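You operate a simulated robot arm through the tools that you are given. There is no shell and no other tool. Be economical: measure what you need, move in short steps, check, and stop when the job is done.

The job below is to be done with a simulated robot arm. You get a single attempt, and the scene is never put back.

Task
Swap the yellow plug in the meter plate for the blue one.
Fine: switch off first; old plug in the black tray's middle well; switch on once the new one is in, then light the lamp by the green button; both dials stay. Set down upright: what you pick out.

It is judged by the outcome, as a careful person would: the job done as asked, and still so three seconds after it is handed in. It fails if anything else is knocked over, pushed out of place, dropped, spilled or broken.

Robot
A 6-joint arm with a fingered hand on a trunk, on a base that drives. Base frame: it is fixed to the floor where the robot stands at the start and does not move with it; the origin is under the middle of the robot, x ahead of it, y to its left, z up. Units: m, rad, N and s.
With the tool pointing down near the work surface it reaches from about 0.16 to 0.82 m from the robot's upright axis, wherever it stands. Its first joint turns from -2.897 to 2.897 rad. Places, roughly: black dial of the blue meter plate [3.3, 0.7, 0.9]; black tray with three wells (19x7x2 cm) [3.5, 0.8, 0.9]; blue meter plate [3.5, 0.75, 1]; green button of the blue meter plate [3.4, 0.6, 0.9]; middle well of the black tray with three wells [3.5, 0.8, 0.9]; orange dial of the blue meter plate [3.4, 0.7, 0.9]; red switch of the blue meter plate [3.3, 0.7, 0.9]; socket of the blue meter plate [3.4, 0.8, 0.9]; square black plug, square blue plug, square yellow [3.5, 0.75, 1]. Payload 4 kg.
Tool frame: the origin (TCP) lies between the finger pads and is the grasp point; the fingertips stand 0.02 m ahead of it; z points along the fingers, y is the line along which they close. The gripper opens to 0.14 m. The gripper's body begins 0.054 m behind the TCP. The gripper is a hand of 3 fingers: y runs from the thumb to the fingers, the wrist lies at [0, 0, -0.215] in the tool frame.
Orientation is told as [roll, pitch, yaw] about the base's x, y, z axes, in that order, counted from this pose: with the fingers straight down and closing along the base's y, the tool's x points along the base's -x, its y along +y and its z along -z.

Tools
- The arm moves only by the tool servo_tool. Its argument "steps" is a list of rows, each an object (a shift or turn left out is 0) with "linear": the shift along the tool's x, y, z in m, a list of three; "angular": the turn, a rotation vector about the tool's x, y, z in rad, a list of three. In form: [{"linear": [tx, ty, tz], "angular": [wx, wy, wz]}, ...]. A call has 1 to 20 rows; each row shifts and turns the commanded pose from where the row before left it, along the tool's axes as they then stand. Rows are played at 5 a second. More than 0.05 m and 0.15 rad between two rows, and nothing of the call is played. A pose out of reach is approached as far as the arm can. The call stops where the force on the tool passes 90 N (or 10 N more than at its start, if that is more) or the arm is blocked; 0.2 s more then pass. In this call time passes only in rows, and 0.2 s behind the last. It gives the time, the measured TCP pose, the force on the tool (base axes), the opening and the grip force at its end, in the units of the frame above (readings bear some noise), with the torque about the TCP (base axes, N m) and any sound that the robot's microphone picked up.
- Cameras (640 x 400 px; columns grow to the right, rows downward): "scene" is now at [0.0564, 0.1535, 1.5102]; the picture's right is [-0.41, -0.91, 0.00], its down [-0.60, 0.27, -0.75] and it looks along [0.69, -0.31, -0.66] (base axes); focal length 285 px, centre (320, 200). "wrist" rides on the gripper at [0.074, -0.043, -0.079] in the tool frame; the picture's right is [0.50, 0.87, 0.00], its down [-0.59, 0.34, -0.73] and it looks along [-0.64, 0.37, 0.68] (tool axes); focal length 275 px, centre (320, 200). There is no depth. A picture from a camera that has moved, and an enlarged one, comes with that camera's place and axes in the base frame and with its lens.
- get_image(camera): a new picture of that camera. No time passes.
- lift_body(by): slides the trunk up (or, below 0, down) by that many m; the arm and the scene camera ride with it, the base frame stays. It gives what a move gives, with no picture.
- base_move(legs): drives the robot by 1 to 6 legs, each [ahead, left, turn to the left] in m, m and rad, along the robot's own axes; the way and the turn of a leg run together, so that a leg with both is an arc; at most 1.5 m and 3.142 rad a leg. The arm and the cameras ride along, it lands a little off, and it stops where it bumps. It gives what a move gives.
- move_fingers(finger1, finger2, thumb_bend): sets how far each is bent, from 0 (flat) to 1 (curled in); at 0.3 the hand is open as for a grip, at 0.7 the pads meet at the TCP. One left out holds its place. A second passes; each finger stops where it meets its share of the squeeze, and holds until it gets a number again. It is the only way to open and close the hand. It gives what a move gives, with no picture; readings hold the bend of each and the force on the fingers (four entries, about 0 where the hand has none), thumb and palm.
- aim_head(pan, tilt): turns the head with the scene camera to pan (to the left, within 2.094 rad either way) and tilt (down, from -0.506 to 1.204), counted from straight ahead of the robot. It gives what a move gives.
- zoom(camera, box): a new picture of the part [left, top, right, bottom] of that camera's present view, enlarged. No time passes.
- close_job(): hands the job in; it is judged then, once.

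Go step by step. Nothing tells you exact positions but the pictures and the camera data: compare them with the known pose of the tool, close in by small moves and look again before you grip or let go. The budget is 135 turns and 112 pictures, counting those below and the enlarged ones. Unless the task says otherwise, let go and move clear before handing in, and close with one line.

The tools are called by a JSON object that holds its "method" and its "body". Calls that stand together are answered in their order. servo_tool: Moves the arm, as the interface text tells. Its arguments: {"type":"object","properties":{"steps":{"type":"array","items":{"type":"object","properties":{"linear":{"type":"array","items":{"type":"number"}},"angular":{"type":"array","items":{"type":"number"}}}}}},"required":["steps"]} The other tools are called the same way: lift_body (by) slides the trunk up or down; move_fingers (finger1, finger2, thumb_bend) moves the fingers one by one; base_move (legs) drives the base; aim_head (pan, tilt) turns the head that bears the scene camera; get_image (camera) takes a picture; zoom (camera, box) takes an enlarged picture of a part of a camera's view; close_job () hands the job in.

At the start:

```text
clock: 0.0
tcp_pos: [0.4534, -0.1802, 1.1939]
tool_rot: [0.0, -0.001, -0.001]
wrist_force: [-0.2, -0.6, 1.1]
ft_torque: [0.01, 0.01, 0.05]
gripper_width: 0.1398
grip_force: 0.1
shape: jaw
bend: [0.3, 0.3, 0.3]
finger forces: [0.0, 0.0, 0.1, 0.1, 0.0, 0.1]
trunk travel left (down, up): [-0.1, 0.49]
robot x, y, heading: [0.001, -0.0004, 0.001]
head pan, tilt: [-0.421, 0.716]
```

scene: 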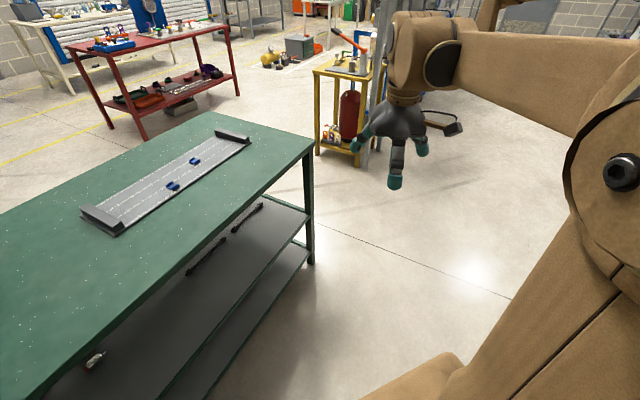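
wrist: 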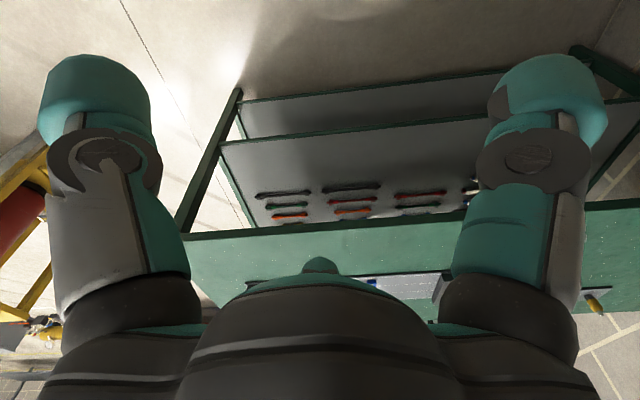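

I see a green table nearby and a red table farther off; the blue meter plate should be around x=3.4, y=0.7. I'll turn the head towards it.

{"method": "aim_head", "body": {"pan": 0.2, "tilt": 0.3}}

{"method": "get_image", "body": {"camera": "scene"}}

```text
clock: 1.0
tcp_pos: [0.4521, -0.1806, 1.1929]
tool_rot: [-0.001, 0.001, -0.001]
wrist_force: [0.5, 0.0, -0.3]
ft_torque: [-0.05, 0.03, 0.03]
gripper_width: 0.1399
grip_force: 0.0
shape: jaw
bend: [0.3, 0.3, 0.3]
finger forces: [0.0, 0.1, 0.0, 0.0, 0.0, 0.0]
trunk travel left (down, up): [-0.1, 0.49]
robot x, y, heading: [-0.0009, 0.001, 0.001]
head pan, tilt: [0.201, 0.3]
```

```text
109 pictures are left
camera scene: at [0.071, 0.2064, 1.5476], right [0.2, -0.98, 0.0], down [-0.29, -0.06, -0.96], along [0.94, 0.19, -0.3], focal length 285 px, centre (320, 200)
```

scene: 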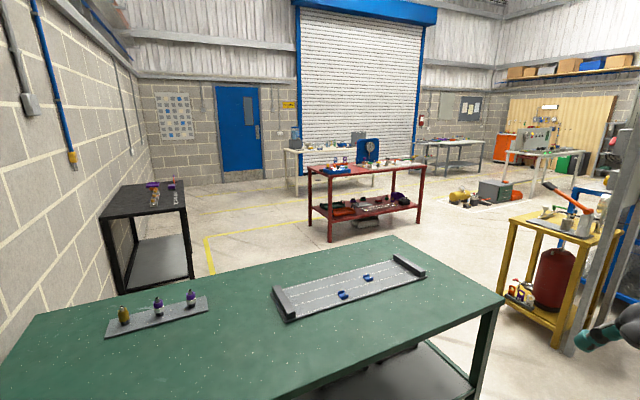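

The red table straight ahead holds the meter plate, it seems. I'll zoom in on it.

{"method": "zoom", "body": {"camera": "scene", "box": [290, 120, 450, 220]}}

```text
4.00 times, centred on (370, 170) of scene
camera zoom: at [0.071, 0.2064, 1.5476], right [0.2, -0.98, 0.0], down [-0.29, -0.06, -0.96], along [0.94, 0.19, -0.3], focal length 1141 px, centre (120, 320)
```

zoom: 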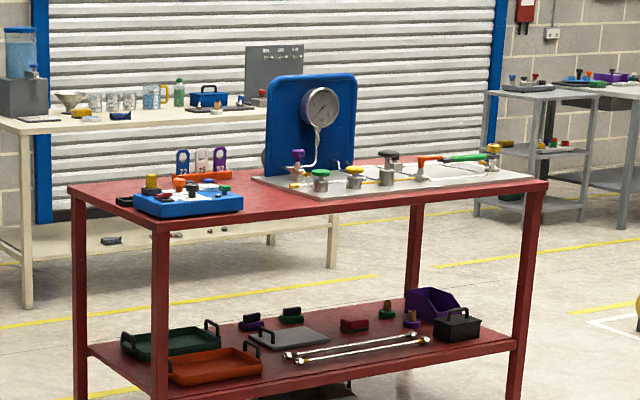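

The blue meter plate with dials and plugs sits at the left near corner of the red table; the green table is between me and it. I'll go round the green table's right end, first sideways, and then look.

{"method": "base_move", "body": {"legs": [[0.3, -0.65, 0], [0.75, -0.2, 0]]}}

{"method": "aim_head", "body": {"pan": 0.1, "tilt": 0.6}}

{"method": "get_image", "body": {"camera": "scene"}}

```text
clock: 8.6
tcp_pos: [1.4633, -1.0392, 1.1941]
tool_rot: [0.0, 0.002, -0.013]
wrist_force: [0.5, -0.3, -0.3]
ft_torque: [0.01, 0.03, 0.02]
gripper_width: 0.14
grip_force: 0.0
shape: jaw
bend: [0.3, 0.3, 0.3]
finger forces: [0.1, 0.0, 0.0, 0.1, 0.0, 0.1]
trunk travel left (down, up): [-0.1, 0.49]
robot x, y, heading: [1.0137, -0.8531, -0.015]
head pan, tilt: [0.201, 0.3]
```

```text
clock: 9.3
tcp_pos: [1.4634, -1.0405, 1.1941]
tool_rot: [0.0, 0.0, -0.015]
wrist_force: [0.1, 0.0, -0.1]
ft_torque: [-0.02, -0.04, 0.0]
gripper_width: 0.1397
grip_force: 0.0
shape: jaw
bend: [0.3, 0.3, 0.3]
finger forces: [0.1, 0.0, 0.0, 0.0, 0.1, 0.1]
trunk travel left (down, up): [-0.1, 0.49]
robot x, y, heading: [1.013, -0.8536, -0.012]
head pan, tilt: [0.099, 0.6]
```

```text
107 pictures are left
camera scene: at [1.0825, -0.6569, 1.5202], right [0.09, -1.0, 0.0], down [-0.56, -0.05, -0.83], along [0.82, 0.07, -0.56], focal length 285 px, centre (320, 200)
```

scene: 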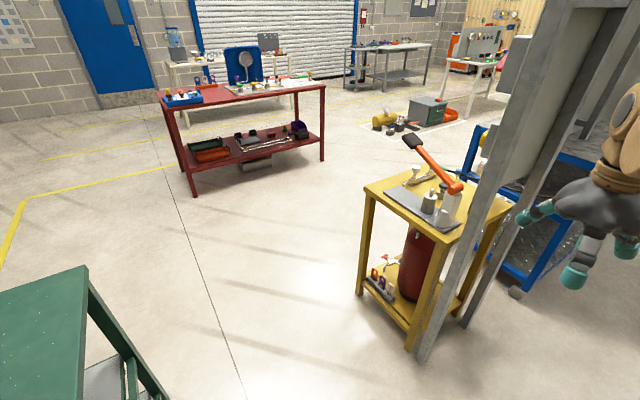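

The lane between green table and yellow stand runs along about +0.62 rad, which also faces the red table's front. I'll turn left and drive ahead, stopping short to look.

{"method": "base_move", "body": {"legs": [[0, 0, 0.64], [1.1, -0.12, 0], [0.8, -0.05, 0]]}}

{"method": "aim_head", "body": {"pan": 0.0, "tilt": 0.7}}

{"method": "get_image", "body": {"camera": "scene"}}

```text
clock: 20.6
tcp_pos: [3.0956, 0.2592, 1.1939]
tool_rot: [-0.001, 0.0, 0.643]
wrist_force: [-0.3, -0.5, -0.3]
ft_torque: [-0.01, -0.02, -0.02]
gripper_width: 0.1401
grip_force: 0.0
shape: jaw
bend: [0.3, 0.3, 0.3]
finger forces: [0.0, 0.0, 0.0, 0.0, 0.0, 0.1]
trunk travel left (down, up): [-0.1, 0.49]
robot x, y, heading: [2.6247, 0.1362, 0.645]
head pan, tilt: [0.099, 0.6]
```

```text
clock: 21.3
tcp_pos: [3.0963, 0.2597, 1.1948]
tool_rot: [0.001, -0.001, 0.642]
wrist_force: [-0.1, -0.5, -0.8]
ft_torque: [0.04, -0.04, -0.01]
gripper_width: 0.1395
grip_force: 0.0
shape: jaw
bend: [0.3, 0.3, 0.3]
finger forces: [0.0, 0.0, 0.0, 0.0, 0.0, 0.0]
trunk travel left (down, up): [-0.1, 0.49]
robot x, y, heading: [2.6266, 0.1334, 0.639]
head pan, tilt: [0.0, 0.7]
```

```text
106 pictures are left
camera scene: at [2.5632, 0.3226, 1.5116], right [0.6, -0.8, 0.0], down [-0.52, -0.39, -0.77], along [0.61, 0.46, -0.64], focal length 285 px, centre (320, 200)
```

scene: 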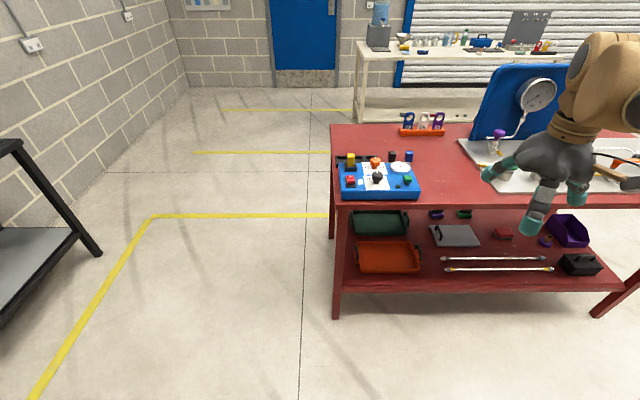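

Aligned well; the plate is dead ahead about 0.89 m off. I'll zoom for the layout, then close in.

{"method": "zoom", "body": {"camera": "scene", "box": [320, 140, 440, 215]}}

{"method": "base_move", "body": {"legs": [[0.25, 0, 0]]}}

{"method": "aim_head", "body": {"pan": -0.2, "tilt": 0.85}}

{"method": "get_image", "body": {"camera": "scene"}}

{"method": "get_image", "body": {"camera": "wrist"}}

```text
5.33 times, centred on (380, 178) of scene
camera zoom: at [2.5632, 0.3226, 1.5116], right [0.6, -0.8, 0.0], down [-0.52, -0.39, -0.77], along [0.61, 0.46, -0.64], focal length 1521 px, centre (0, 320)
```

zoom: 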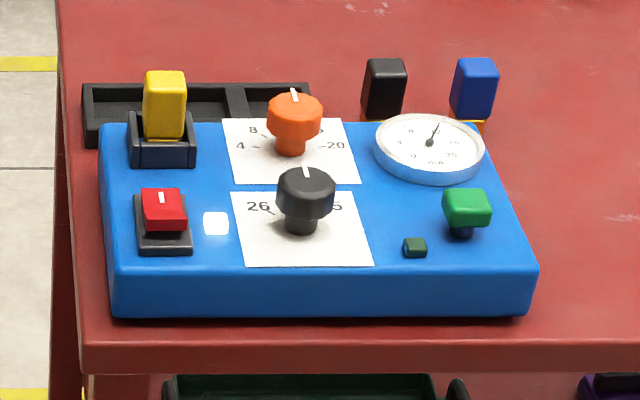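

```text
clock: 23.1
tcp_pos: [3.3001, 0.417, 1.194]
tool_rot: [0.0, 0.002, 0.647]
wrist_force: [-0.3, -0.1, -0.1]
ft_torque: [-0.01, 0.02, 0.02]
gripper_width: 0.14
grip_force: 0.0
shape: jaw
bend: [0.3, 0.3, 0.3]
finger forces: [0.0, 0.1, 0.1, 0.1, 0.0, 0.0]
trunk travel left (down, up): [-0.1, 0.49]
robot x, y, heading: [2.831, 0.2841, 0.644]
head pan, tilt: [0.0, 0.7]
```

```text
clock: 23.8
tcp_pos: [3.3002, 0.4158, 1.1927]
tool_rot: [-0.001, -0.001, 0.646]
wrist_force: [-0.3, 0.9, 0.9]
ft_torque: [0.03, 0.0, -0.03]
gripper_width: 0.14
grip_force: 0.0
shape: jaw
bend: [0.3, 0.3, 0.3]
finger forces: [0.1, 0.0, 0.0, 0.0, 0.0, 0.0]
trunk travel left (down, up): [-0.1, 0.49]
robot x, y, heading: [2.8359, 0.2842, 0.645]
head pan, tilt: [-0.201, 0.85]
```

```text
104 pictures are left
camera scene: at [2.7693, 0.4585, 1.4993], right [0.43, -0.9, 0.0], down [-0.68, -0.32, -0.66], along [0.6, 0.29, -0.75], focal length 285 px, centre (320, 200)
```

scene: 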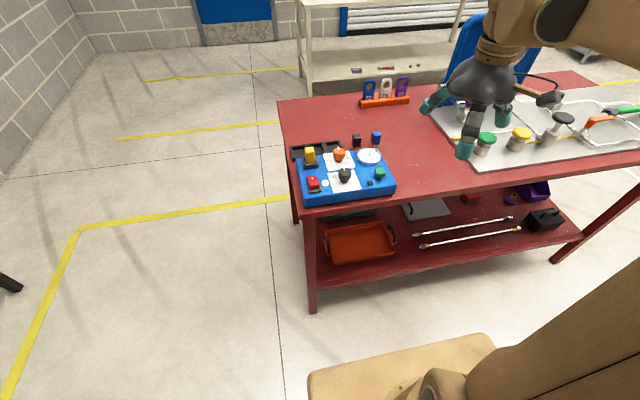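

```text
103 pictures are left
camera wrist: at [3.267, 0.3374, 1.2747], right [-0.92, 0.39, 0.0], down [0.26, 0.63, 0.73], along [0.29, 0.68, -0.68], focal length 275 px, centre (320, 200)
```

wrist: 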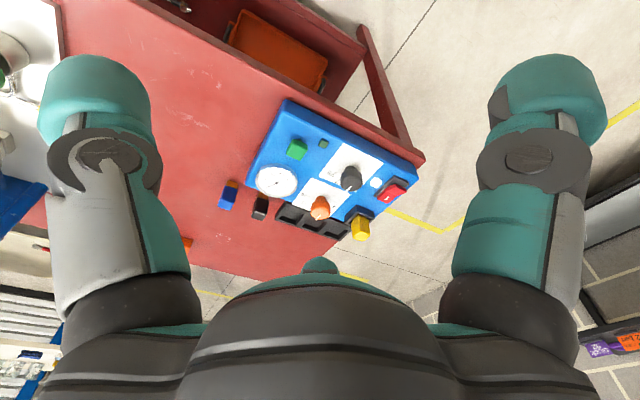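

I'm now about 0.65 m from the plate, within reach. I'll zoom on the plate from here to locate parts.

{"method": "zoom", "body": {"camera": "scene", "box": [280, 125, 400, 200]}}

{"method": "zoom", "body": {"camera": "wrist", "box": [200, 80, 440, 260]}}

```text
5.33 times, centred on (340, 162) of scene
camera zoom: at [2.7693, 0.4585, 1.4993], right [0.43, -0.9, 0.0], down [-0.68, -0.32, -0.66], along [0.6, 0.29, -0.75], focal length 1521 px, centre (213, 400)
```

zoom: 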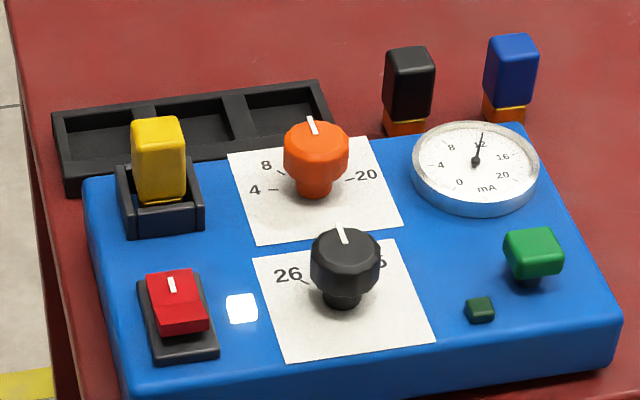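

```text
2.22 times, centred on (320, 170) of wrist
camera zoom: at [3.267, 0.3374, 1.2747], right [-0.92, 0.39, 0.0], down [0.26, 0.63, 0.73], along [0.29, 0.68, -0.68], focal length 612 px, centre (320, 267)
```

zoom: 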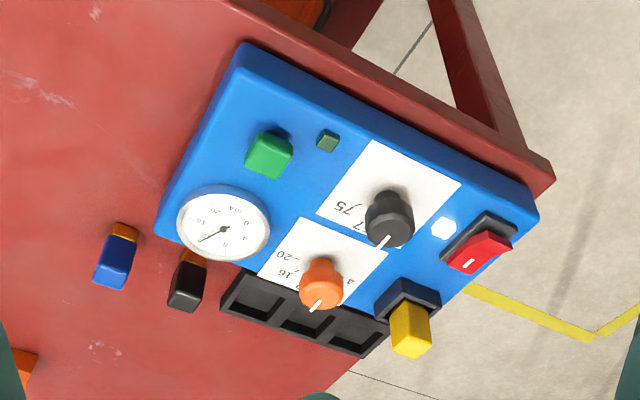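

Triangulated estimates: yellow top ≈ (3.366, 0.777, 0.957), red switch ≈ (3.287, 0.726, 0.919), green ≈ (3.403, 0.565, 0.927), blue top ≈ (3.596, 0.638, 0.911), middle well ≈ (3.499, 0.825). I'll close the hand to see its closed shape and zoom on the switch.

{"method": "zoom", "body": {"camera": "scene", "box": [300, 170, 332, 195]}}

{"method": "zoom", "body": {"camera": "wrist", "box": [360, 160, 424, 220]}}

{"method": "move_fingers", "body": {"finger1": 0.7, "finger2": 0.7, "thumb_bend": 0.7}}

{"method": "get_image", "body": {"camera": "wrist"}}

{"method": "zoom", "body": {"camera": "scene", "box": [400, 50, 560, 170]}}

```text
16.00 times, centred on (316, 182) of scene
camera zoom: at [2.7693, 0.4585, 1.4993], right [0.43, -0.9, 0.0], down [-0.68, -0.32, -0.66], along [0.6, 0.29, -0.75], focal length 4564 px, centre (384, 480)
```

zoom: 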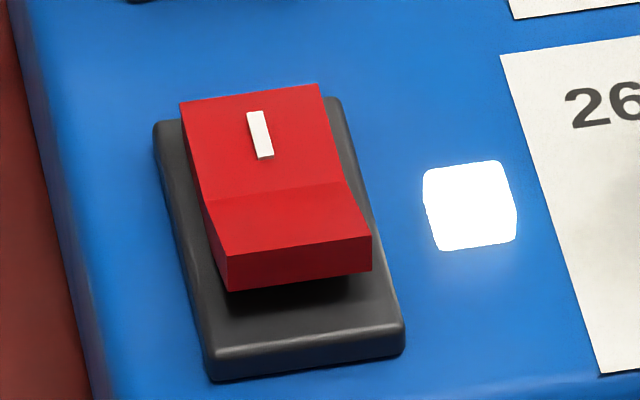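

```text
6.67 times, centred on (392, 190) of wrist
camera zoom: at [3.267, 0.3374, 1.2747], right [-0.92, 0.39, 0.0], down [0.26, 0.63, 0.73], along [0.29, 0.68, -0.68], focal length 1835 px, centre (-160, 267)
```

zoom: 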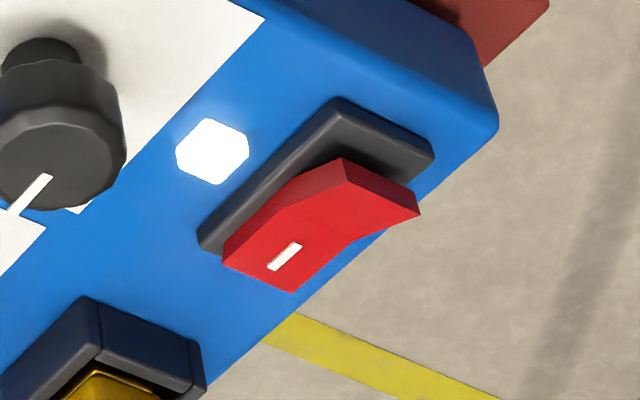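

```text
clock: 24.8
tcp_pos: [3.2996, 0.4159, 1.1939]
tool_rot: [0.001, 0.001, 0.648]
wrist_force: [0.3, 0.4, -0.3]
ft_torque: [0.0, 0.01, -0.02]
gripper_width: 0.0044
grip_force: 0.1
shape: fingers
bend: [0.69, 0.69, 0.7]
finger forces: [0.0, 0.0, 0.0, 0.0, 0.1, 0.0]
trunk travel left (down, up): [-0.1, 0.49]
robot x, y, heading: [2.8285, 0.291, 0.649]
head pan, tilt: [-0.201, 0.85]
```

```text
98 pictures are left
camera wrist: at [3.267, 0.3373, 1.2747], right [-0.92, 0.39, 0.0], down [0.26, 0.63, 0.73], along [0.29, 0.68, -0.68], focal length 275 px, centre (320, 200)
```

wrist: 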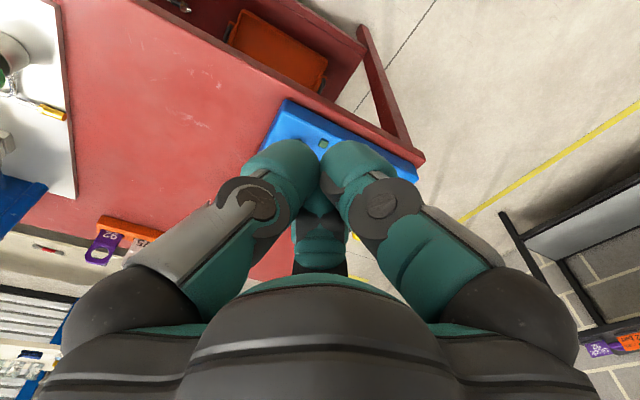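

```text
3.33 times, centred on (480, 110) of scene
camera zoom: at [2.7692, 0.4584, 1.4993], right [0.43, -0.9, 0.0], down [-0.68, -0.32, -0.66], along [0.6, 0.28, -0.75], focal length 951 px, centre (-213, 500)
```

zoom: 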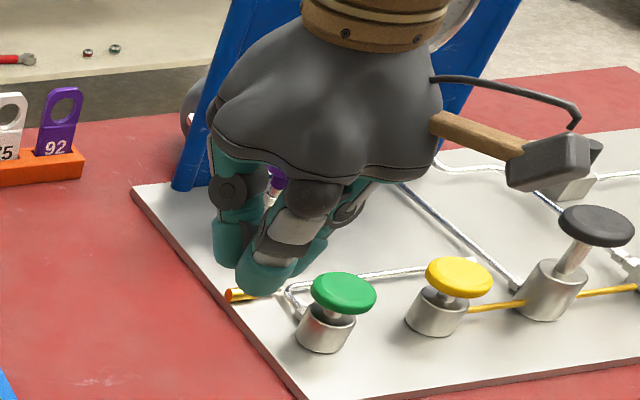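

The rocker's far end (white mark) is down with the white lamp lit, so it's on; I must press the raised near end. I'll form a single-finger poke using the thumb and look at it.

{"method": "move_fingers", "body": {"finger1": 1.0, "finger2": 1.0, "thumb_bend": 0.5}}

{"method": "get_image", "body": {"camera": "wrist"}}

{"method": "zoom", "body": {"camera": "scene", "box": [400, 50, 560, 170]}}

```text
clock: 25.8
tcp_pos: [3.2996, 0.4147, 1.1946]
tool_rot: [0.001, 0.001, 0.648]
wrist_force: [0.8, 0.5, -0.6]
ft_torque: [0.02, -0.02, 0.01]
gripper_width: 0.0358
grip_force: 0.1
shape: fingers
bend: [0.76, 0.76, 0.5]
finger forces: [0.1, 0.0, 0.0, 0.0, 0.1, 0.1]
trunk travel left (down, up): [-0.1, 0.49]
robot x, y, heading: [2.8345, 0.2867, 0.645]
head pan, tilt: [-0.201, 0.85]
```

```text
96 pictures are left
camera wrist: at [3.267, 0.3373, 1.2747], right [-0.92, 0.39, 0.0], down [0.26, 0.63, 0.73], along [0.29, 0.68, -0.68], focal length 275 px, centre (320, 200)
```

wrist: 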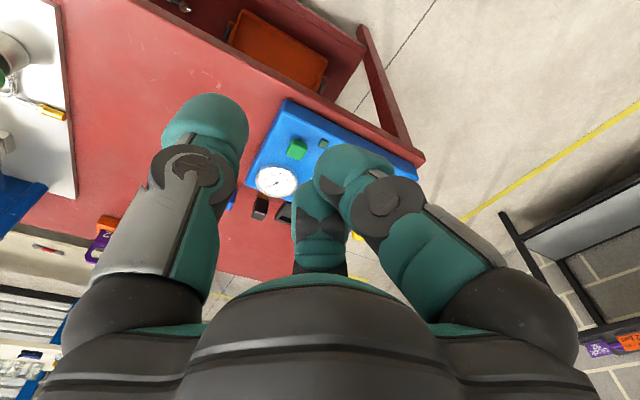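

```text
3.33 times, centred on (480, 110) of scene
camera zoom: at [2.7692, 0.4584, 1.4993], right [0.43, -0.9, 0.0], down [-0.68, -0.32, -0.66], along [0.6, 0.28, -0.75], focal length 951 px, centre (-213, 500)
```

zoom: 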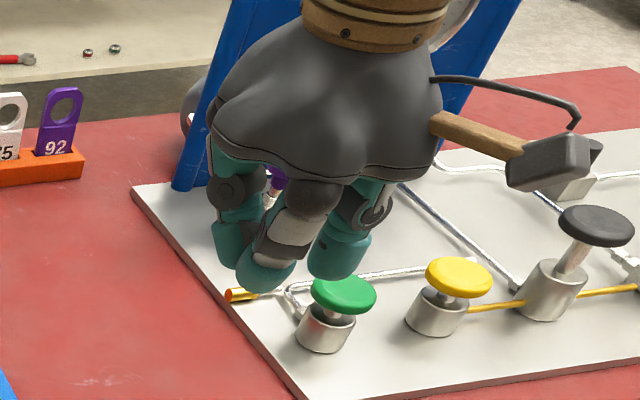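

The thumb makes a good single-finger poker (tip about 5 cm to −y of TCP). I'll travel at height to bring the thumb above the rocker's near end, with the other fingers hanging clear on the left outside.

{"method": "servo_tool", "body": {"steps": [{"linear": [-0.0234, 0.0436, 0]}, {"linear": [-0.0234, 0.0436, 0]}, {"linear": [-0.0234, 0.0436, 0]}, {"linear": [-0.0234, 0.0436, 0]}, {"linear": [-0.0234, 0.0436, 0]}, {"linear": [-0.0234, 0.0436, 0]}, {"linear": [-0.0234, 0.0436, 0]}, {"linear": [0, 0, 0.05]}, {"linear": [0, 0, 0.05]}, {"linear": [0, 0, 0.05]}, {"linear": [0, 0, 0.02]}]}}

{"method": "aim_head", "body": {"pan": -0.1, "tilt": 0.85}}

{"method": "zoom", "body": {"camera": "scene", "box": [240, 90, 400, 210]}}

{"method": "get_image", "body": {"camera": "wrist"}}

```text
clock: 28.2
tcp_pos: [3.2461, 0.7575, 1.0237]
tool_rot: [0.001, 0.0, 0.647]
wrist_force: [-0.1, 0.4, -0.1]
ft_torque: [0.0, 0.04, 0.03]
gripper_width: 0.0363
grip_force: 0.0
shape: fingers
bend: [0.76, 0.76, 0.5]
finger forces: [0.1, 0.0, 0.1, 0.0, 0.1, 0.1]
trunk travel left (down, up): [-0.1, 0.49]
robot x, y, heading: [2.8321, 0.2911, 0.649]
head pan, tilt: [-0.201, 0.85]
```

```text
clock: 28.9
tcp_pos: [3.2459, 0.757, 1.0248]
tool_rot: [0.002, -0.001, 0.649]
wrist_force: [0.0, 0.3, -1.0]
ft_torque: [0.01, 0.0, 0.02]
gripper_width: 0.0359
grip_force: 0.1
shape: fingers
bend: [0.76, 0.76, 0.5]
finger forces: [0.0, 0.0, 0.0, 0.0, 0.0, 0.0]
trunk travel left (down, up): [-0.1, 0.49]
robot x, y, heading: [2.8287, 0.2861, 0.645]
head pan, tilt: [-0.099, 0.85]
```

```text
3.33 times, centred on (320, 150) of scene
camera zoom: at [2.7655, 0.4656, 1.4992], right [0.52, -0.85, 0.0], down [-0.64, -0.39, -0.66], along [0.56, 0.34, -0.75], focal length 951 px, centre (320, 367)
```

zoom: 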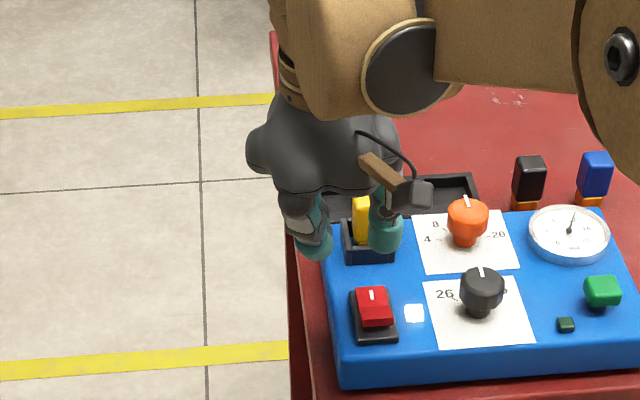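

```text
93 pictures are left
camera wrist: at [3.213, 0.6789, 1.1053], right [-0.92, 0.39, 0.0], down [0.26, 0.63, 0.73], along [0.29, 0.68, -0.68], focal length 275 px, centre (320, 200)
```

wrist: 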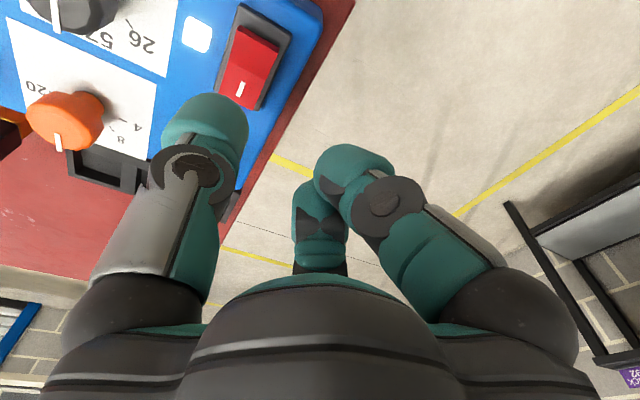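

The thumb tip is measured at about (3.277, 0.717), right above the rocker's near half. I'll descend close to contact and look.

{"method": "servo_tool", "body": {"steps": [{"linear": [0, 0, 0.04]}, {"linear": [0, 0, 0.03]}]}}

{"method": "zoom", "body": {"camera": "scene", "box": [300, 130, 364, 178]}}

{"method": "get_image", "body": {"camera": "wrist"}}

```text
clock: 29.5
tcp_pos: [3.2452, 0.758, 0.9534]
tool_rot: [-0.002, 0.001, 0.648]
wrist_force: [0.2, 0.1, 0.9]
ft_torque: [0.0, -0.01, -0.01]
gripper_width: 0.0364
grip_force: 0.1
shape: fingers
bend: [0.76, 0.76, 0.5]
finger forces: [0.0, 0.0, 0.1, 0.1, 0.0, 0.1]
trunk travel left (down, up): [-0.1, 0.49]
robot x, y, heading: [2.8291, 0.2871, 0.647]
head pan, tilt: [-0.099, 0.85]
```

```text
8.33 times, centred on (332, 154) of scene
camera zoom: at [2.7658, 0.4659, 1.4992], right [0.52, -0.85, 0.0], down [-0.64, -0.39, -0.66], along [0.56, 0.34, -0.75], focal length 2377 px, centre (220, 583)
```

zoom: 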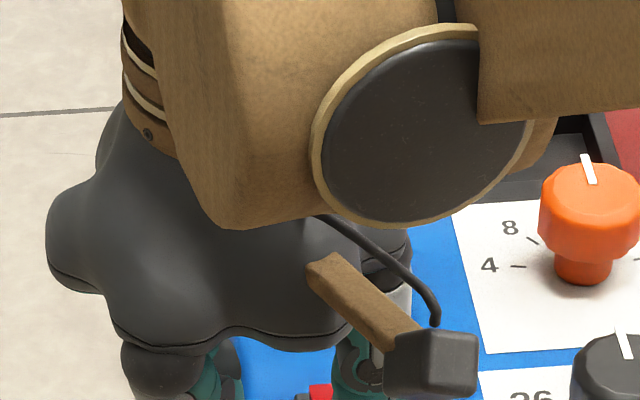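

```text
91 pictures are left
camera wrist: at [3.2118, 0.679, 1.0345], right [-0.92, 0.39, 0.0], down [0.26, 0.63, 0.73], along [0.29, 0.68, -0.68], focal length 275 px, centre (320, 200)
```

wrist: 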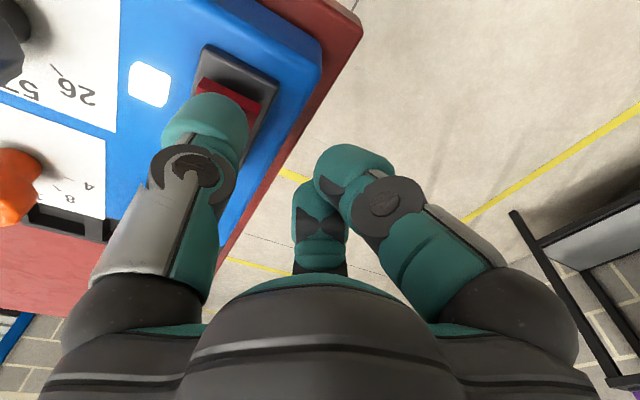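

The thumb covers the switch from the wrist view. I'll check the scene view of the tip.

{"method": "zoom", "body": {"camera": "scene", "box": [300, 150, 380, 210]}}

```text
6.67 times, centred on (340, 180) of scene
camera zoom: at [2.7658, 0.4659, 1.4992], right [0.52, -0.85, 0.0], down [-0.64, -0.39, -0.66], along [0.56, 0.34, -0.75], focal length 1901 px, centre (187, 333)
```

zoom: 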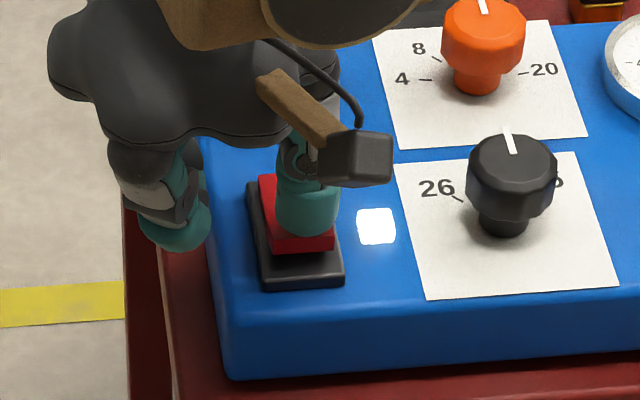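

The tip is just above the near half of the rocker. Pressing gently in small steps.

{"method": "servo_tool", "body": {"steps": [{"linear": [0, 0, 0.005]}, {"linear": [0, 0, 0.005]}, {"linear": [0, 0, 0.004]}]}}

{"method": "zoom", "body": {"camera": "scene", "box": [300, 150, 380, 210]}}

```text
clock: 30.3
tcp_pos: [3.2447, 0.7589, 0.9427]
tool_rot: [0.002, -0.002, 0.649]
wrist_force: [2.7, 5.2, 25.1]
ft_torque: [-0.85, -0.98, 0.28]
gripper_width: 0.0363
grip_force: 12.1
shape: fingers
bend: [0.76, 0.76, 0.5]
finger forces: [0.0, 0.0, 0.0, 0.1, 25.0, 0.0]
trunk travel left (down, up): [-0.1, 0.49]
robot x, y, heading: [2.8306, 0.2897, 0.648]
head pan, tilt: [-0.099, 0.85]
```

```text
6.67 times, centred on (340, 180) of scene
camera zoom: at [2.7641, 0.4646, 1.4997], right [0.52, -0.85, 0.0], down [-0.64, -0.39, -0.66], along [0.56, 0.34, -0.75], focal length 1901 px, centre (187, 333)
```

zoom: 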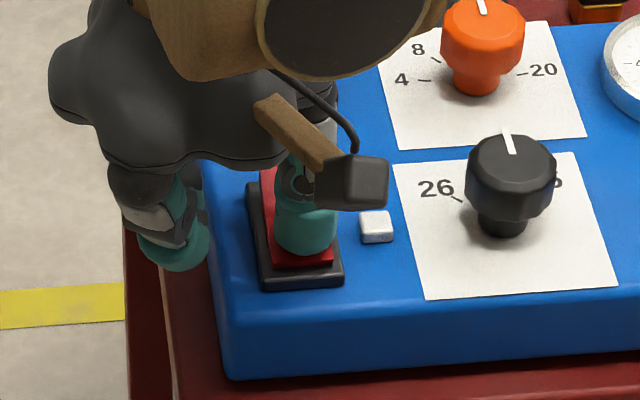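

The lamp went out: switched off. I'll rise, open the fingers to half, and move above the yellow plug.

{"method": "servo_tool", "body": {"steps": [{"linear": [0, 0, -0.03]}, {"linear": [0, 0, -0.05]}, {"linear": [0, 0, -0.05]}, {"linear": [-0.036, -0.0196, 0]}, {"linear": [-0.036, -0.0196, 0]}, {"linear": [-0.036, -0.0196, 0]}]}}

{"method": "move_fingers", "body": {"finger1": 0.5, "finger2": 0.5, "thumb_bend": 0.5}}

{"method": "zoom", "body": {"camera": "scene", "box": [260, 80, 420, 200]}}

{"method": "get_image", "body": {"camera": "wrist"}}

```text
clock: 31.7
tcp_pos: [3.3678, 0.7777, 1.0697]
tool_rot: [0.001, -0.001, 0.647]
wrist_force: [-0.6, -0.1, -1.2]
ft_torque: [0.0, 0.01, 0.01]
gripper_width: 0.0363
grip_force: 0.0
shape: fingers
bend: [0.76, 0.76, 0.5]
finger forces: [0.0, 0.1, 0.1, 0.1, 0.0, 0.1]
trunk travel left (down, up): [-0.1, 0.49]
robot x, y, heading: [2.8308, 0.2853, 0.645]
head pan, tilt: [-0.099, 0.85]
```

```text
clock: 32.7
tcp_pos: [3.3677, 0.7776, 1.0698]
tool_rot: [0.001, 0.001, 0.646]
wrist_force: [0.1, 0.1, 0.4]
ft_torque: [0.0, -0.03, -0.01]
gripper_width: 0.0635
grip_force: 0.0
shape: fingers
bend: [0.5, 0.5, 0.5]
finger forces: [0.1, 0.0, 0.1, 0.0, 0.0, 0.0]
trunk travel left (down, up): [-0.1, 0.49]
robot x, y, heading: [2.8261, 0.2856, 0.648]
head pan, tilt: [-0.099, 0.85]
```

```text
3.33 times, centred on (340, 140) of scene
camera zoom: at [2.7656, 0.4657, 1.4992], right [0.52, -0.85, 0.0], down [-0.64, -0.39, -0.66], along [0.56, 0.34, -0.75], focal length 951 px, centre (253, 400)
```

zoom: 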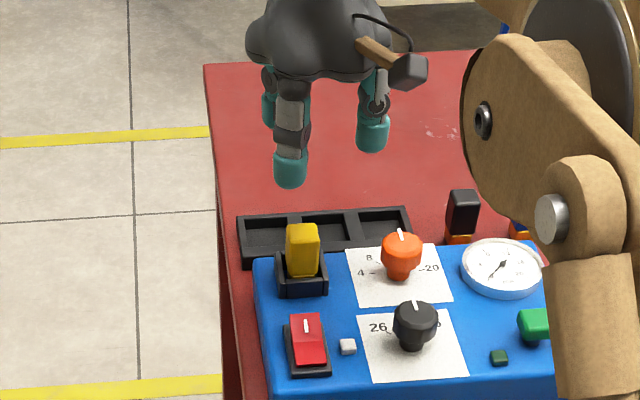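

```text
87 pictures are left
camera wrist: at [3.3344, 0.6986, 1.1503], right [-0.92, 0.39, 0.0], down [0.26, 0.63, 0.73], along [0.29, 0.68, -0.68], focal length 275 px, centre (320, 200)
```

wrist: 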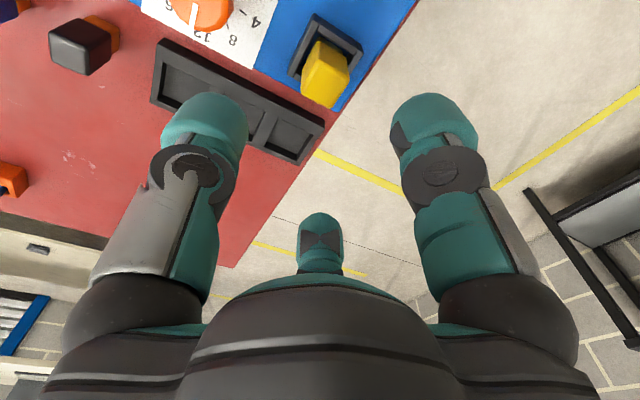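

Scene view shows the red rocker flipped and the lamp off. I'll zoom the wrist and scene views to refine the yellow plug's position.

{"method": "zoom", "body": {"camera": "wrist", "box": [270, 0, 400, 120]}}

{"method": "zoom", "body": {"camera": "scene", "box": [310, 125, 374, 173]}}

```text
3.33 times, centred on (335, 60) of wrist
camera zoom: at [3.3344, 0.6986, 1.1503], right [-0.92, 0.39, 0.0], down [0.26, 0.63, 0.73], along [0.29, 0.68, -0.68], focal length 918 px, centre (270, 667)
```

zoom: 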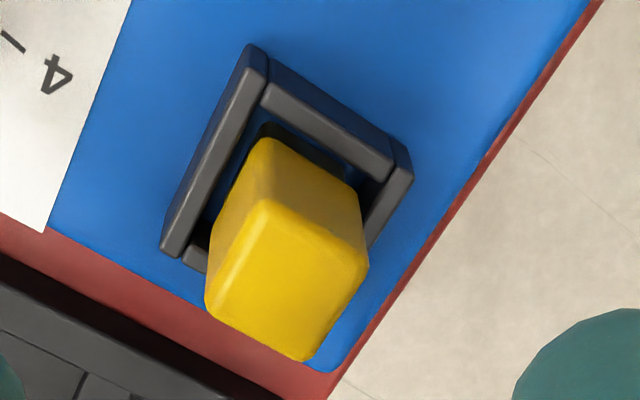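

```text
8.33 times, centred on (342, 149) of scene
camera zoom: at [2.7656, 0.4657, 1.4992], right [0.52, -0.85, 0.0], down [-0.64, -0.39, -0.66], along [0.56, 0.34, -0.75], focal length 2377 px, centre (137, 625)
```

zoom: 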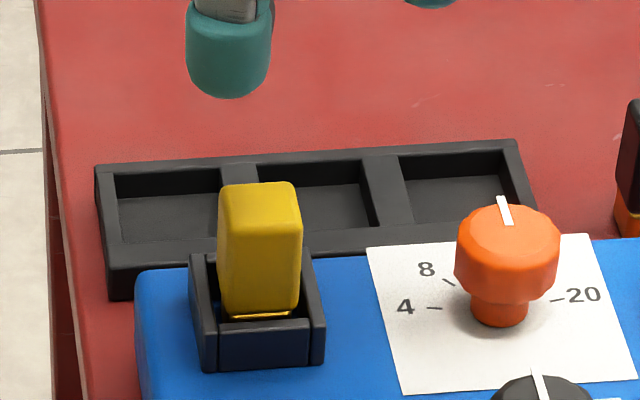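

Yellow top centre is at (3.364, 0.778, 0.962), ~24 mm square, with the socket rim at about 0.923. I'll correct slightly and descend to TCP z≈0.951.

{"method": "servo_tool", "body": {"steps": [{"linear": [0.0025, 0.0023, 0.04]}, {"linear": [0, 0, 0.04]}, {"linear": [0, 0, 0.039]}]}}

{"method": "get_image", "body": {"camera": "wrist"}}

{"method": "zoom", "body": {"camera": "scene", "box": [300, 110, 380, 170]}}

```text
clock: 33.5
tcp_pos: [3.3656, 0.7772, 0.9497]
tool_rot: [0.0, 0.0, 0.647]
wrist_force: [1.1, 0.2, 0.2]
ft_torque: [0.01, 0.0, -0.01]
gripper_width: 0.0636
grip_force: 0.0
shape: fingers
bend: [0.5, 0.5, 0.5]
finger forces: [0.1, 0.0, 0.1, 0.0, 0.1, 0.1]
trunk travel left (down, up): [-0.1, 0.49]
robot x, y, heading: [2.8293, 0.2855, 0.648]
head pan, tilt: [-0.099, 0.85]
```

```text
84 pictures are left
camera wrist: at [3.3325, 0.6988, 1.0313], right [-0.92, 0.39, 0.0], down [0.26, 0.63, 0.73], along [0.29, 0.68, -0.68], focal length 275 px, centre (320, 200)
```

wrist: 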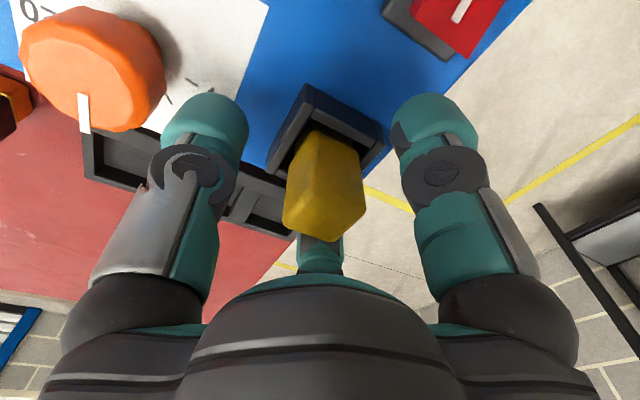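

```text
6.67 times, centred on (340, 140) of scene
camera zoom: at [2.7659, 0.4659, 1.4992], right [0.52, -0.85, 0.0], down [-0.64, -0.39, -0.66], along [0.56, 0.34, -0.75], focal length 1901 px, centre (187, 600)
```

zoom: 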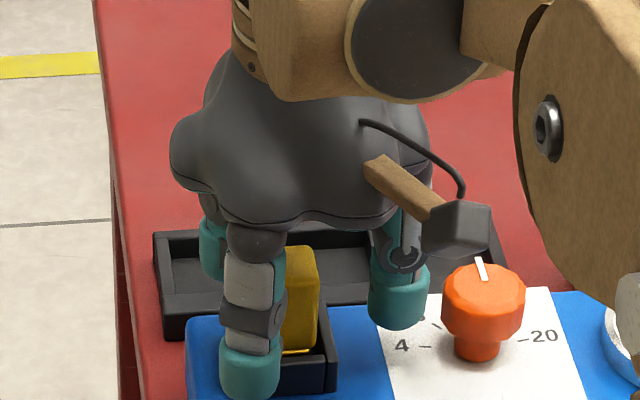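

The fingers surround the plug, well centred and clear of the orange dial. Closing now.

{"method": "move_fingers", "body": {"finger1": 0.7, "finger2": 0.7, "thumb_bend": 0.7}}

{"method": "get_image", "body": {"camera": "wrist"}}

{"method": "zoom", "body": {"camera": "scene", "box": [300, 110, 380, 170]}}

```text
clock: 34.5
tcp_pos: [3.3651, 0.7771, 0.9524]
tool_rot: [0.0, -0.001, 0.647]
wrist_force: [-0.6, -1.1, 1.0]
ft_torque: [-0.02, -0.07, -0.03]
gripper_width: 0.0233
grip_force: 13.7
shape: fingers
bend: [0.62, 0.62, 0.65]
finger forces: [8.3, 8.6, 0.1, 0.0, 10.1, 0.0]
trunk travel left (down, up): [-0.1, 0.49]
robot x, y, heading: [2.8306, 0.2873, 0.651]
head pan, tilt: [-0.099, 0.85]
```

```text
82 pictures are left
camera wrist: at [3.3323, 0.6987, 1.032], right [-0.92, 0.39, 0.0], down [0.26, 0.63, 0.73], along [0.29, 0.68, -0.68], focal length 275 px, centre (320, 200)
```

wrist: 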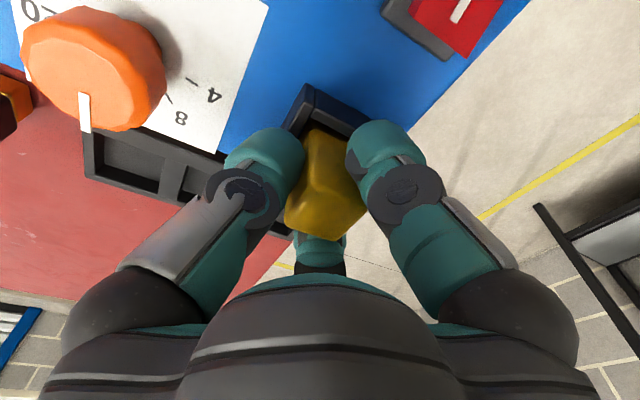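

```text
6.67 times, centred on (340, 140) of scene
camera zoom: at [2.7657, 0.4657, 1.4992], right [0.52, -0.85, 0.0], down [-0.64, -0.39, -0.66], along [0.56, 0.34, -0.75], focal length 1901 px, centre (187, 600)
```

zoom: 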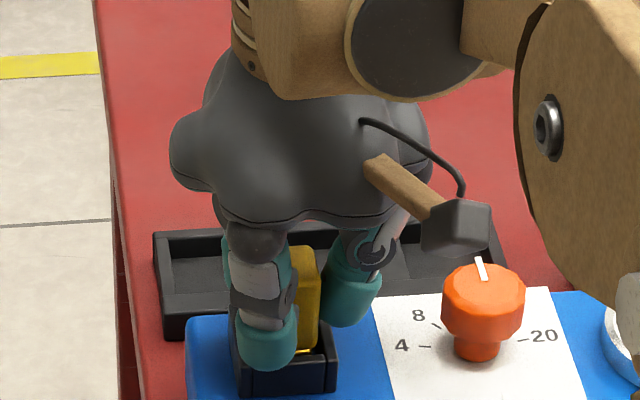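

A firm three-finger grip (~14 N). I'll pull straight up slowly.

{"method": "servo_tool", "body": {"steps": [{"linear": [0, 0, -0.01]}, {"linear": [0, 0, -0.01]}, {"linear": [0, 0, -0.015]}, {"linear": [0, 0, -0.02]}, {"linear": [0, 0, -0.03]}]}}

{"method": "get_image", "body": {"camera": "wrist"}}

{"method": "zoom", "body": {"camera": "scene", "box": [280, 80, 400, 170]}}

```text
clock: 35.7
tcp_pos: [3.3653, 0.7755, 1.0368]
tool_rot: [-0.001, 0.001, 0.646]
wrist_force: [0.1, -0.1, -0.6]
ft_torque: [-0.01, -0.02, -0.01]
gripper_width: 0.023
grip_force: 13.7
shape: fingers
bend: [0.62, 0.62, 0.66]
finger forces: [8.3, 8.6, 0.1, 0.1, 10.0, 0.0]
trunk travel left (down, up): [-0.1, 0.49]
robot x, y, heading: [2.8306, 0.2909, 0.647]
head pan, tilt: [-0.099, 0.85]
```

```text
80 pictures are left
camera wrist: at [3.3324, 0.698, 1.118], right [-0.92, 0.39, 0.0], down [0.26, 0.63, 0.73], along [0.29, 0.68, -0.68], focal length 275 px, centre (320, 200)
```

wrist: 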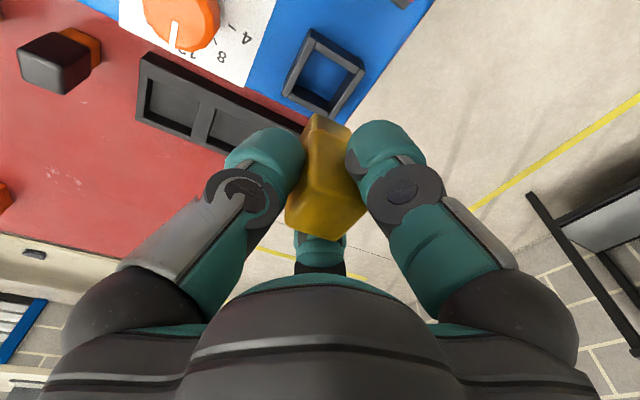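

```text
4.44 times, centred on (340, 125) of scene
camera zoom: at [2.7655, 0.4655, 1.4992], right [0.52, -0.85, 0.0], down [-0.64, -0.39, -0.66], along [0.56, 0.34, -0.75], focal length 1268 px, centre (231, 533)
```

zoom: 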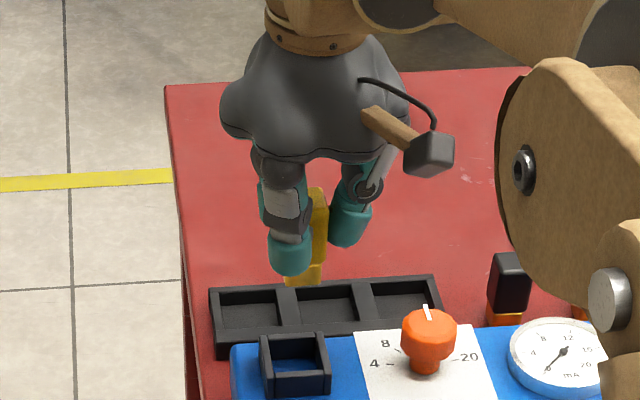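

The plug is out. Now I'll locate the tray's middle well precisely.

{"method": "zoom", "body": {"camera": "scene", "box": [312, 122, 376, 170]}}

{"method": "zoom", "body": {"camera": "wrist", "box": [120, 20, 340, 170]}}

```text
8.33 times, centred on (344, 146) of scene
camera zoom: at [2.7655, 0.4655, 1.4992], right [0.52, -0.85, 0.0], down [-0.64, -0.39, -0.66], along [0.56, 0.34, -0.75], focal length 2377 px, centre (120, 650)
```

zoom: 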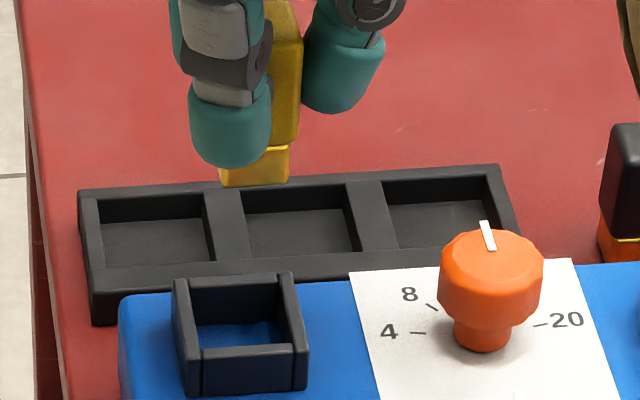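

```text
2.67 times, centred on (230, 95) of wrist
camera zoom: at [3.3324, 0.698, 1.118], right [-0.92, 0.39, 0.0], down [0.26, 0.63, 0.73], along [0.29, 0.68, -0.68], focal length 734 px, centre (560, 480)
```

zoom: 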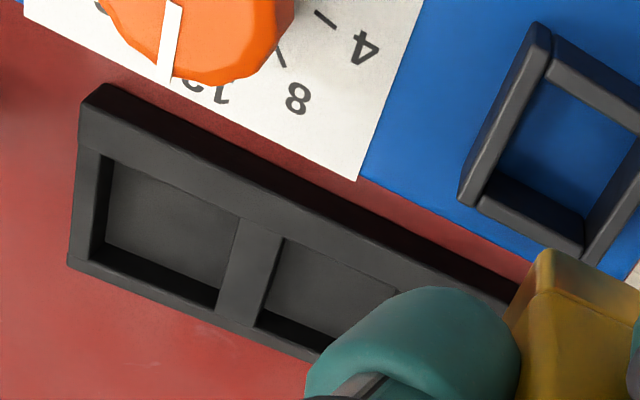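

Tray rim is at z≈0.873 and the middle well centre ≈ (3.476, 0.809), which is slightly beyond comfortable reach. I'll raise the hand a bit and drive 0.10 m closer (the table edge is ~0.6 m from the robot's axis).

{"method": "servo_tool", "body": {"steps": [{"linear": [0, 0, -0.04]}, {"linear": [0, 0, -0.04]}]}}

{"method": "base_move", "body": {"legs": [[0.1, 0, 0]]}}

{"method": "get_image", "body": {"camera": "scene"}}

```text
clock: 36.3
tcp_pos: [3.3638, 0.7754, 1.1115]
tool_rot: [-0.002, 0.0, 0.647]
wrist_force: [-0.2, -0.8, -0.8]
ft_torque: [0.01, 0.02, -0.02]
gripper_width: 0.0231
grip_force: 13.6
shape: fingers
bend: [0.62, 0.62, 0.66]
finger forces: [8.3, 8.4, 0.0, 0.0, 10.1, 0.1]
trunk travel left (down, up): [-0.1, 0.49]
robot x, y, heading: [2.8312, 0.2876, 0.65]
head pan, tilt: [-0.099, 0.85]
```

```text
clock: 37.5
tcp_pos: [3.4442, 0.8358, 1.111]
tool_rot: [0.0, 0.001, 0.647]
wrist_force: [-0.2, 0.2, -0.7]
ft_torque: [0.0, 0.01, 0.04]
gripper_width: 0.0234
grip_force: 13.7
shape: fingers
bend: [0.62, 0.62, 0.66]
finger forces: [8.4, 8.5, 0.1, 0.0, 10.0, 0.0]
trunk travel left (down, up): [-0.1, 0.49]
robot x, y, heading: [2.9101, 0.3461, 0.647]
head pan, tilt: [-0.099, 0.85]
```

```text
76 pictures are left
camera scene: at [2.8464, 0.5268, 1.4991], right [0.52, -0.85, 0.0], down [-0.64, -0.39, -0.66], along [0.56, 0.34, -0.75], focal length 285 px, centre (320, 200)
```

scene: 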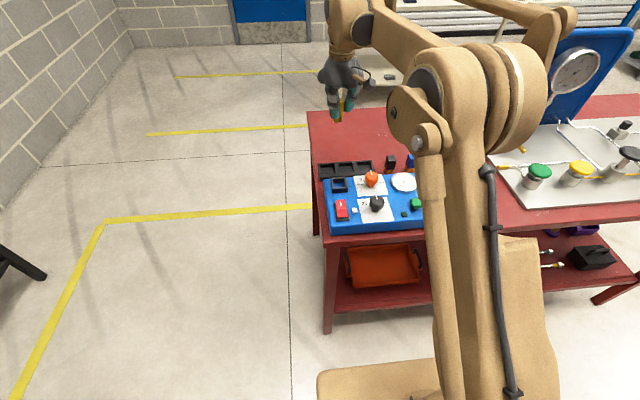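

Now I'll move over the middle well and lower part-way, then check.

{"method": "servo_tool", "body": {"steps": [{"linear": [-0.0092, -0.0406, 0]}, {"linear": [0, 0, 0.04]}, {"linear": [0, 0, 0.04]}, {"linear": [0, 0, 0.04]}]}}

{"method": "zoom", "body": {"camera": "scene", "box": [300, 120, 396, 192]}}

{"method": "zoom", "body": {"camera": "wrist", "box": [200, 40, 440, 190]}}

```text
clock: 38.5
tcp_pos: [3.4746, 0.8089, 0.9905]
tool_rot: [0.001, 0.001, 0.647]
wrist_force: [-0.9, 0.4, -0.9]
ft_torque: [0.0, 0.01, -0.02]
gripper_width: 0.0227
grip_force: 13.5
shape: fingers
bend: [0.62, 0.62, 0.66]
finger forces: [8.3, 8.4, 0.0, 0.0, 9.9, 0.1]
trunk travel left (down, up): [-0.1, 0.49]
robot x, y, heading: [2.9083, 0.3457, 0.647]
head pan, tilt: [-0.099, 0.85]
```

```text
5.56 times, centred on (348, 156) of scene
camera zoom: at [2.8457, 0.5261, 1.4992], right [0.52, -0.85, 0.0], down [-0.64, -0.39, -0.66], along [0.56, 0.34, -0.75], focal length 1584 px, centre (164, 444)
```

zoom: 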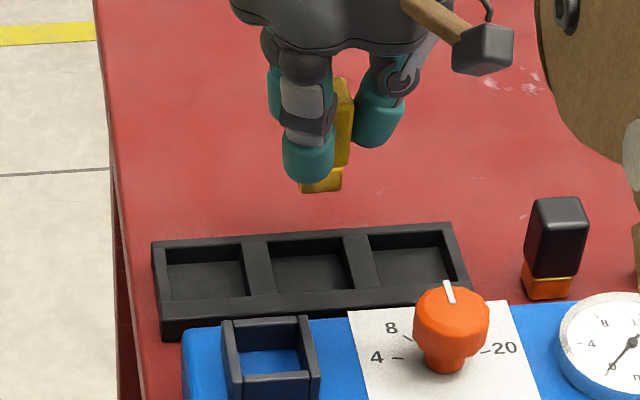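

```text
2.67 times, centred on (320, 115) of wrist
camera zoom: at [3.4409, 0.7311, 1.0713], right [-0.92, 0.39, 0.0], down [0.26, 0.63, 0.73], along [0.29, 0.68, -0.68], focal length 734 px, centre (320, 427)
```

zoom: 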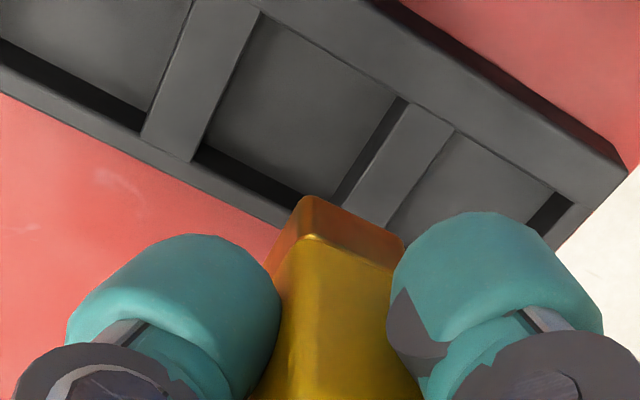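

Plug is centred over the well to within a few millimetres. Lowering with a slight forward nudge.

{"method": "servo_tool", "body": {"steps": [{"linear": [-0.003, 0, 0.04]}, {"linear": [0, 0, 0.03]}, {"linear": [0, 0, 0.005]}]}}

{"method": "zoom", "body": {"camera": "scene", "box": [300, 120, 396, 192]}}

{"method": "zoom", "body": {"camera": "wrist", "box": [200, 40, 440, 190]}}

```text
clock: 39.2
tcp_pos: [3.4768, 0.8098, 0.9161]
tool_rot: [0.001, -0.001, 0.648]
wrist_force: [-0.4, 0.1, -1.3]
ft_torque: [0.04, -0.02, 0.0]
gripper_width: 0.0233
grip_force: 13.5
shape: fingers
bend: [0.62, 0.62, 0.66]
finger forces: [8.2, 8.3, 0.0, 0.1, 9.9, 0.1]
trunk travel left (down, up): [-0.1, 0.49]
robot x, y, heading: [2.9099, 0.3507, 0.644]
head pan, tilt: [-0.099, 0.85]
```

```text
5.56 times, centred on (348, 156) of scene
camera zoom: at [2.8453, 0.5258, 1.4993], right [0.52, -0.85, 0.0], down [-0.64, -0.39, -0.66], along [0.56, 0.34, -0.75], focal length 1584 px, centre (164, 444)
```

zoom: 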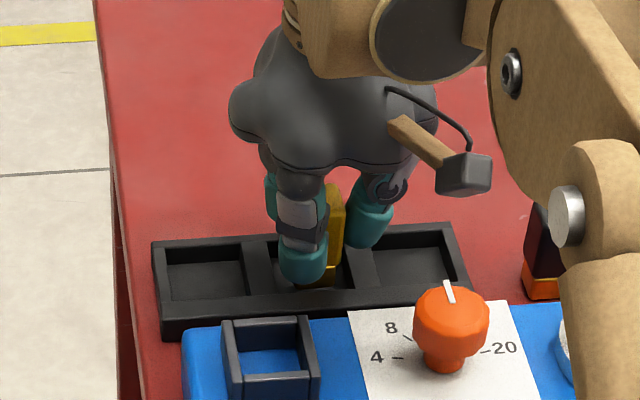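

```text
2.67 times, centred on (320, 115) of wrist
camera zoom: at [3.4445, 0.7306, 0.9975], right [-0.92, 0.39, 0.0], down [0.26, 0.63, 0.73], along [0.29, 0.68, -0.68], focal length 734 px, centre (320, 427)
```

zoom: 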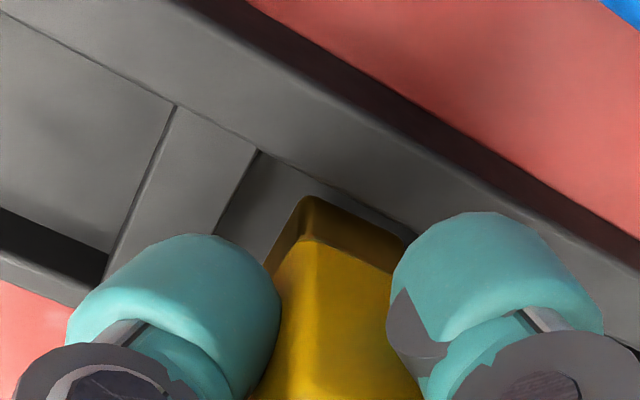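

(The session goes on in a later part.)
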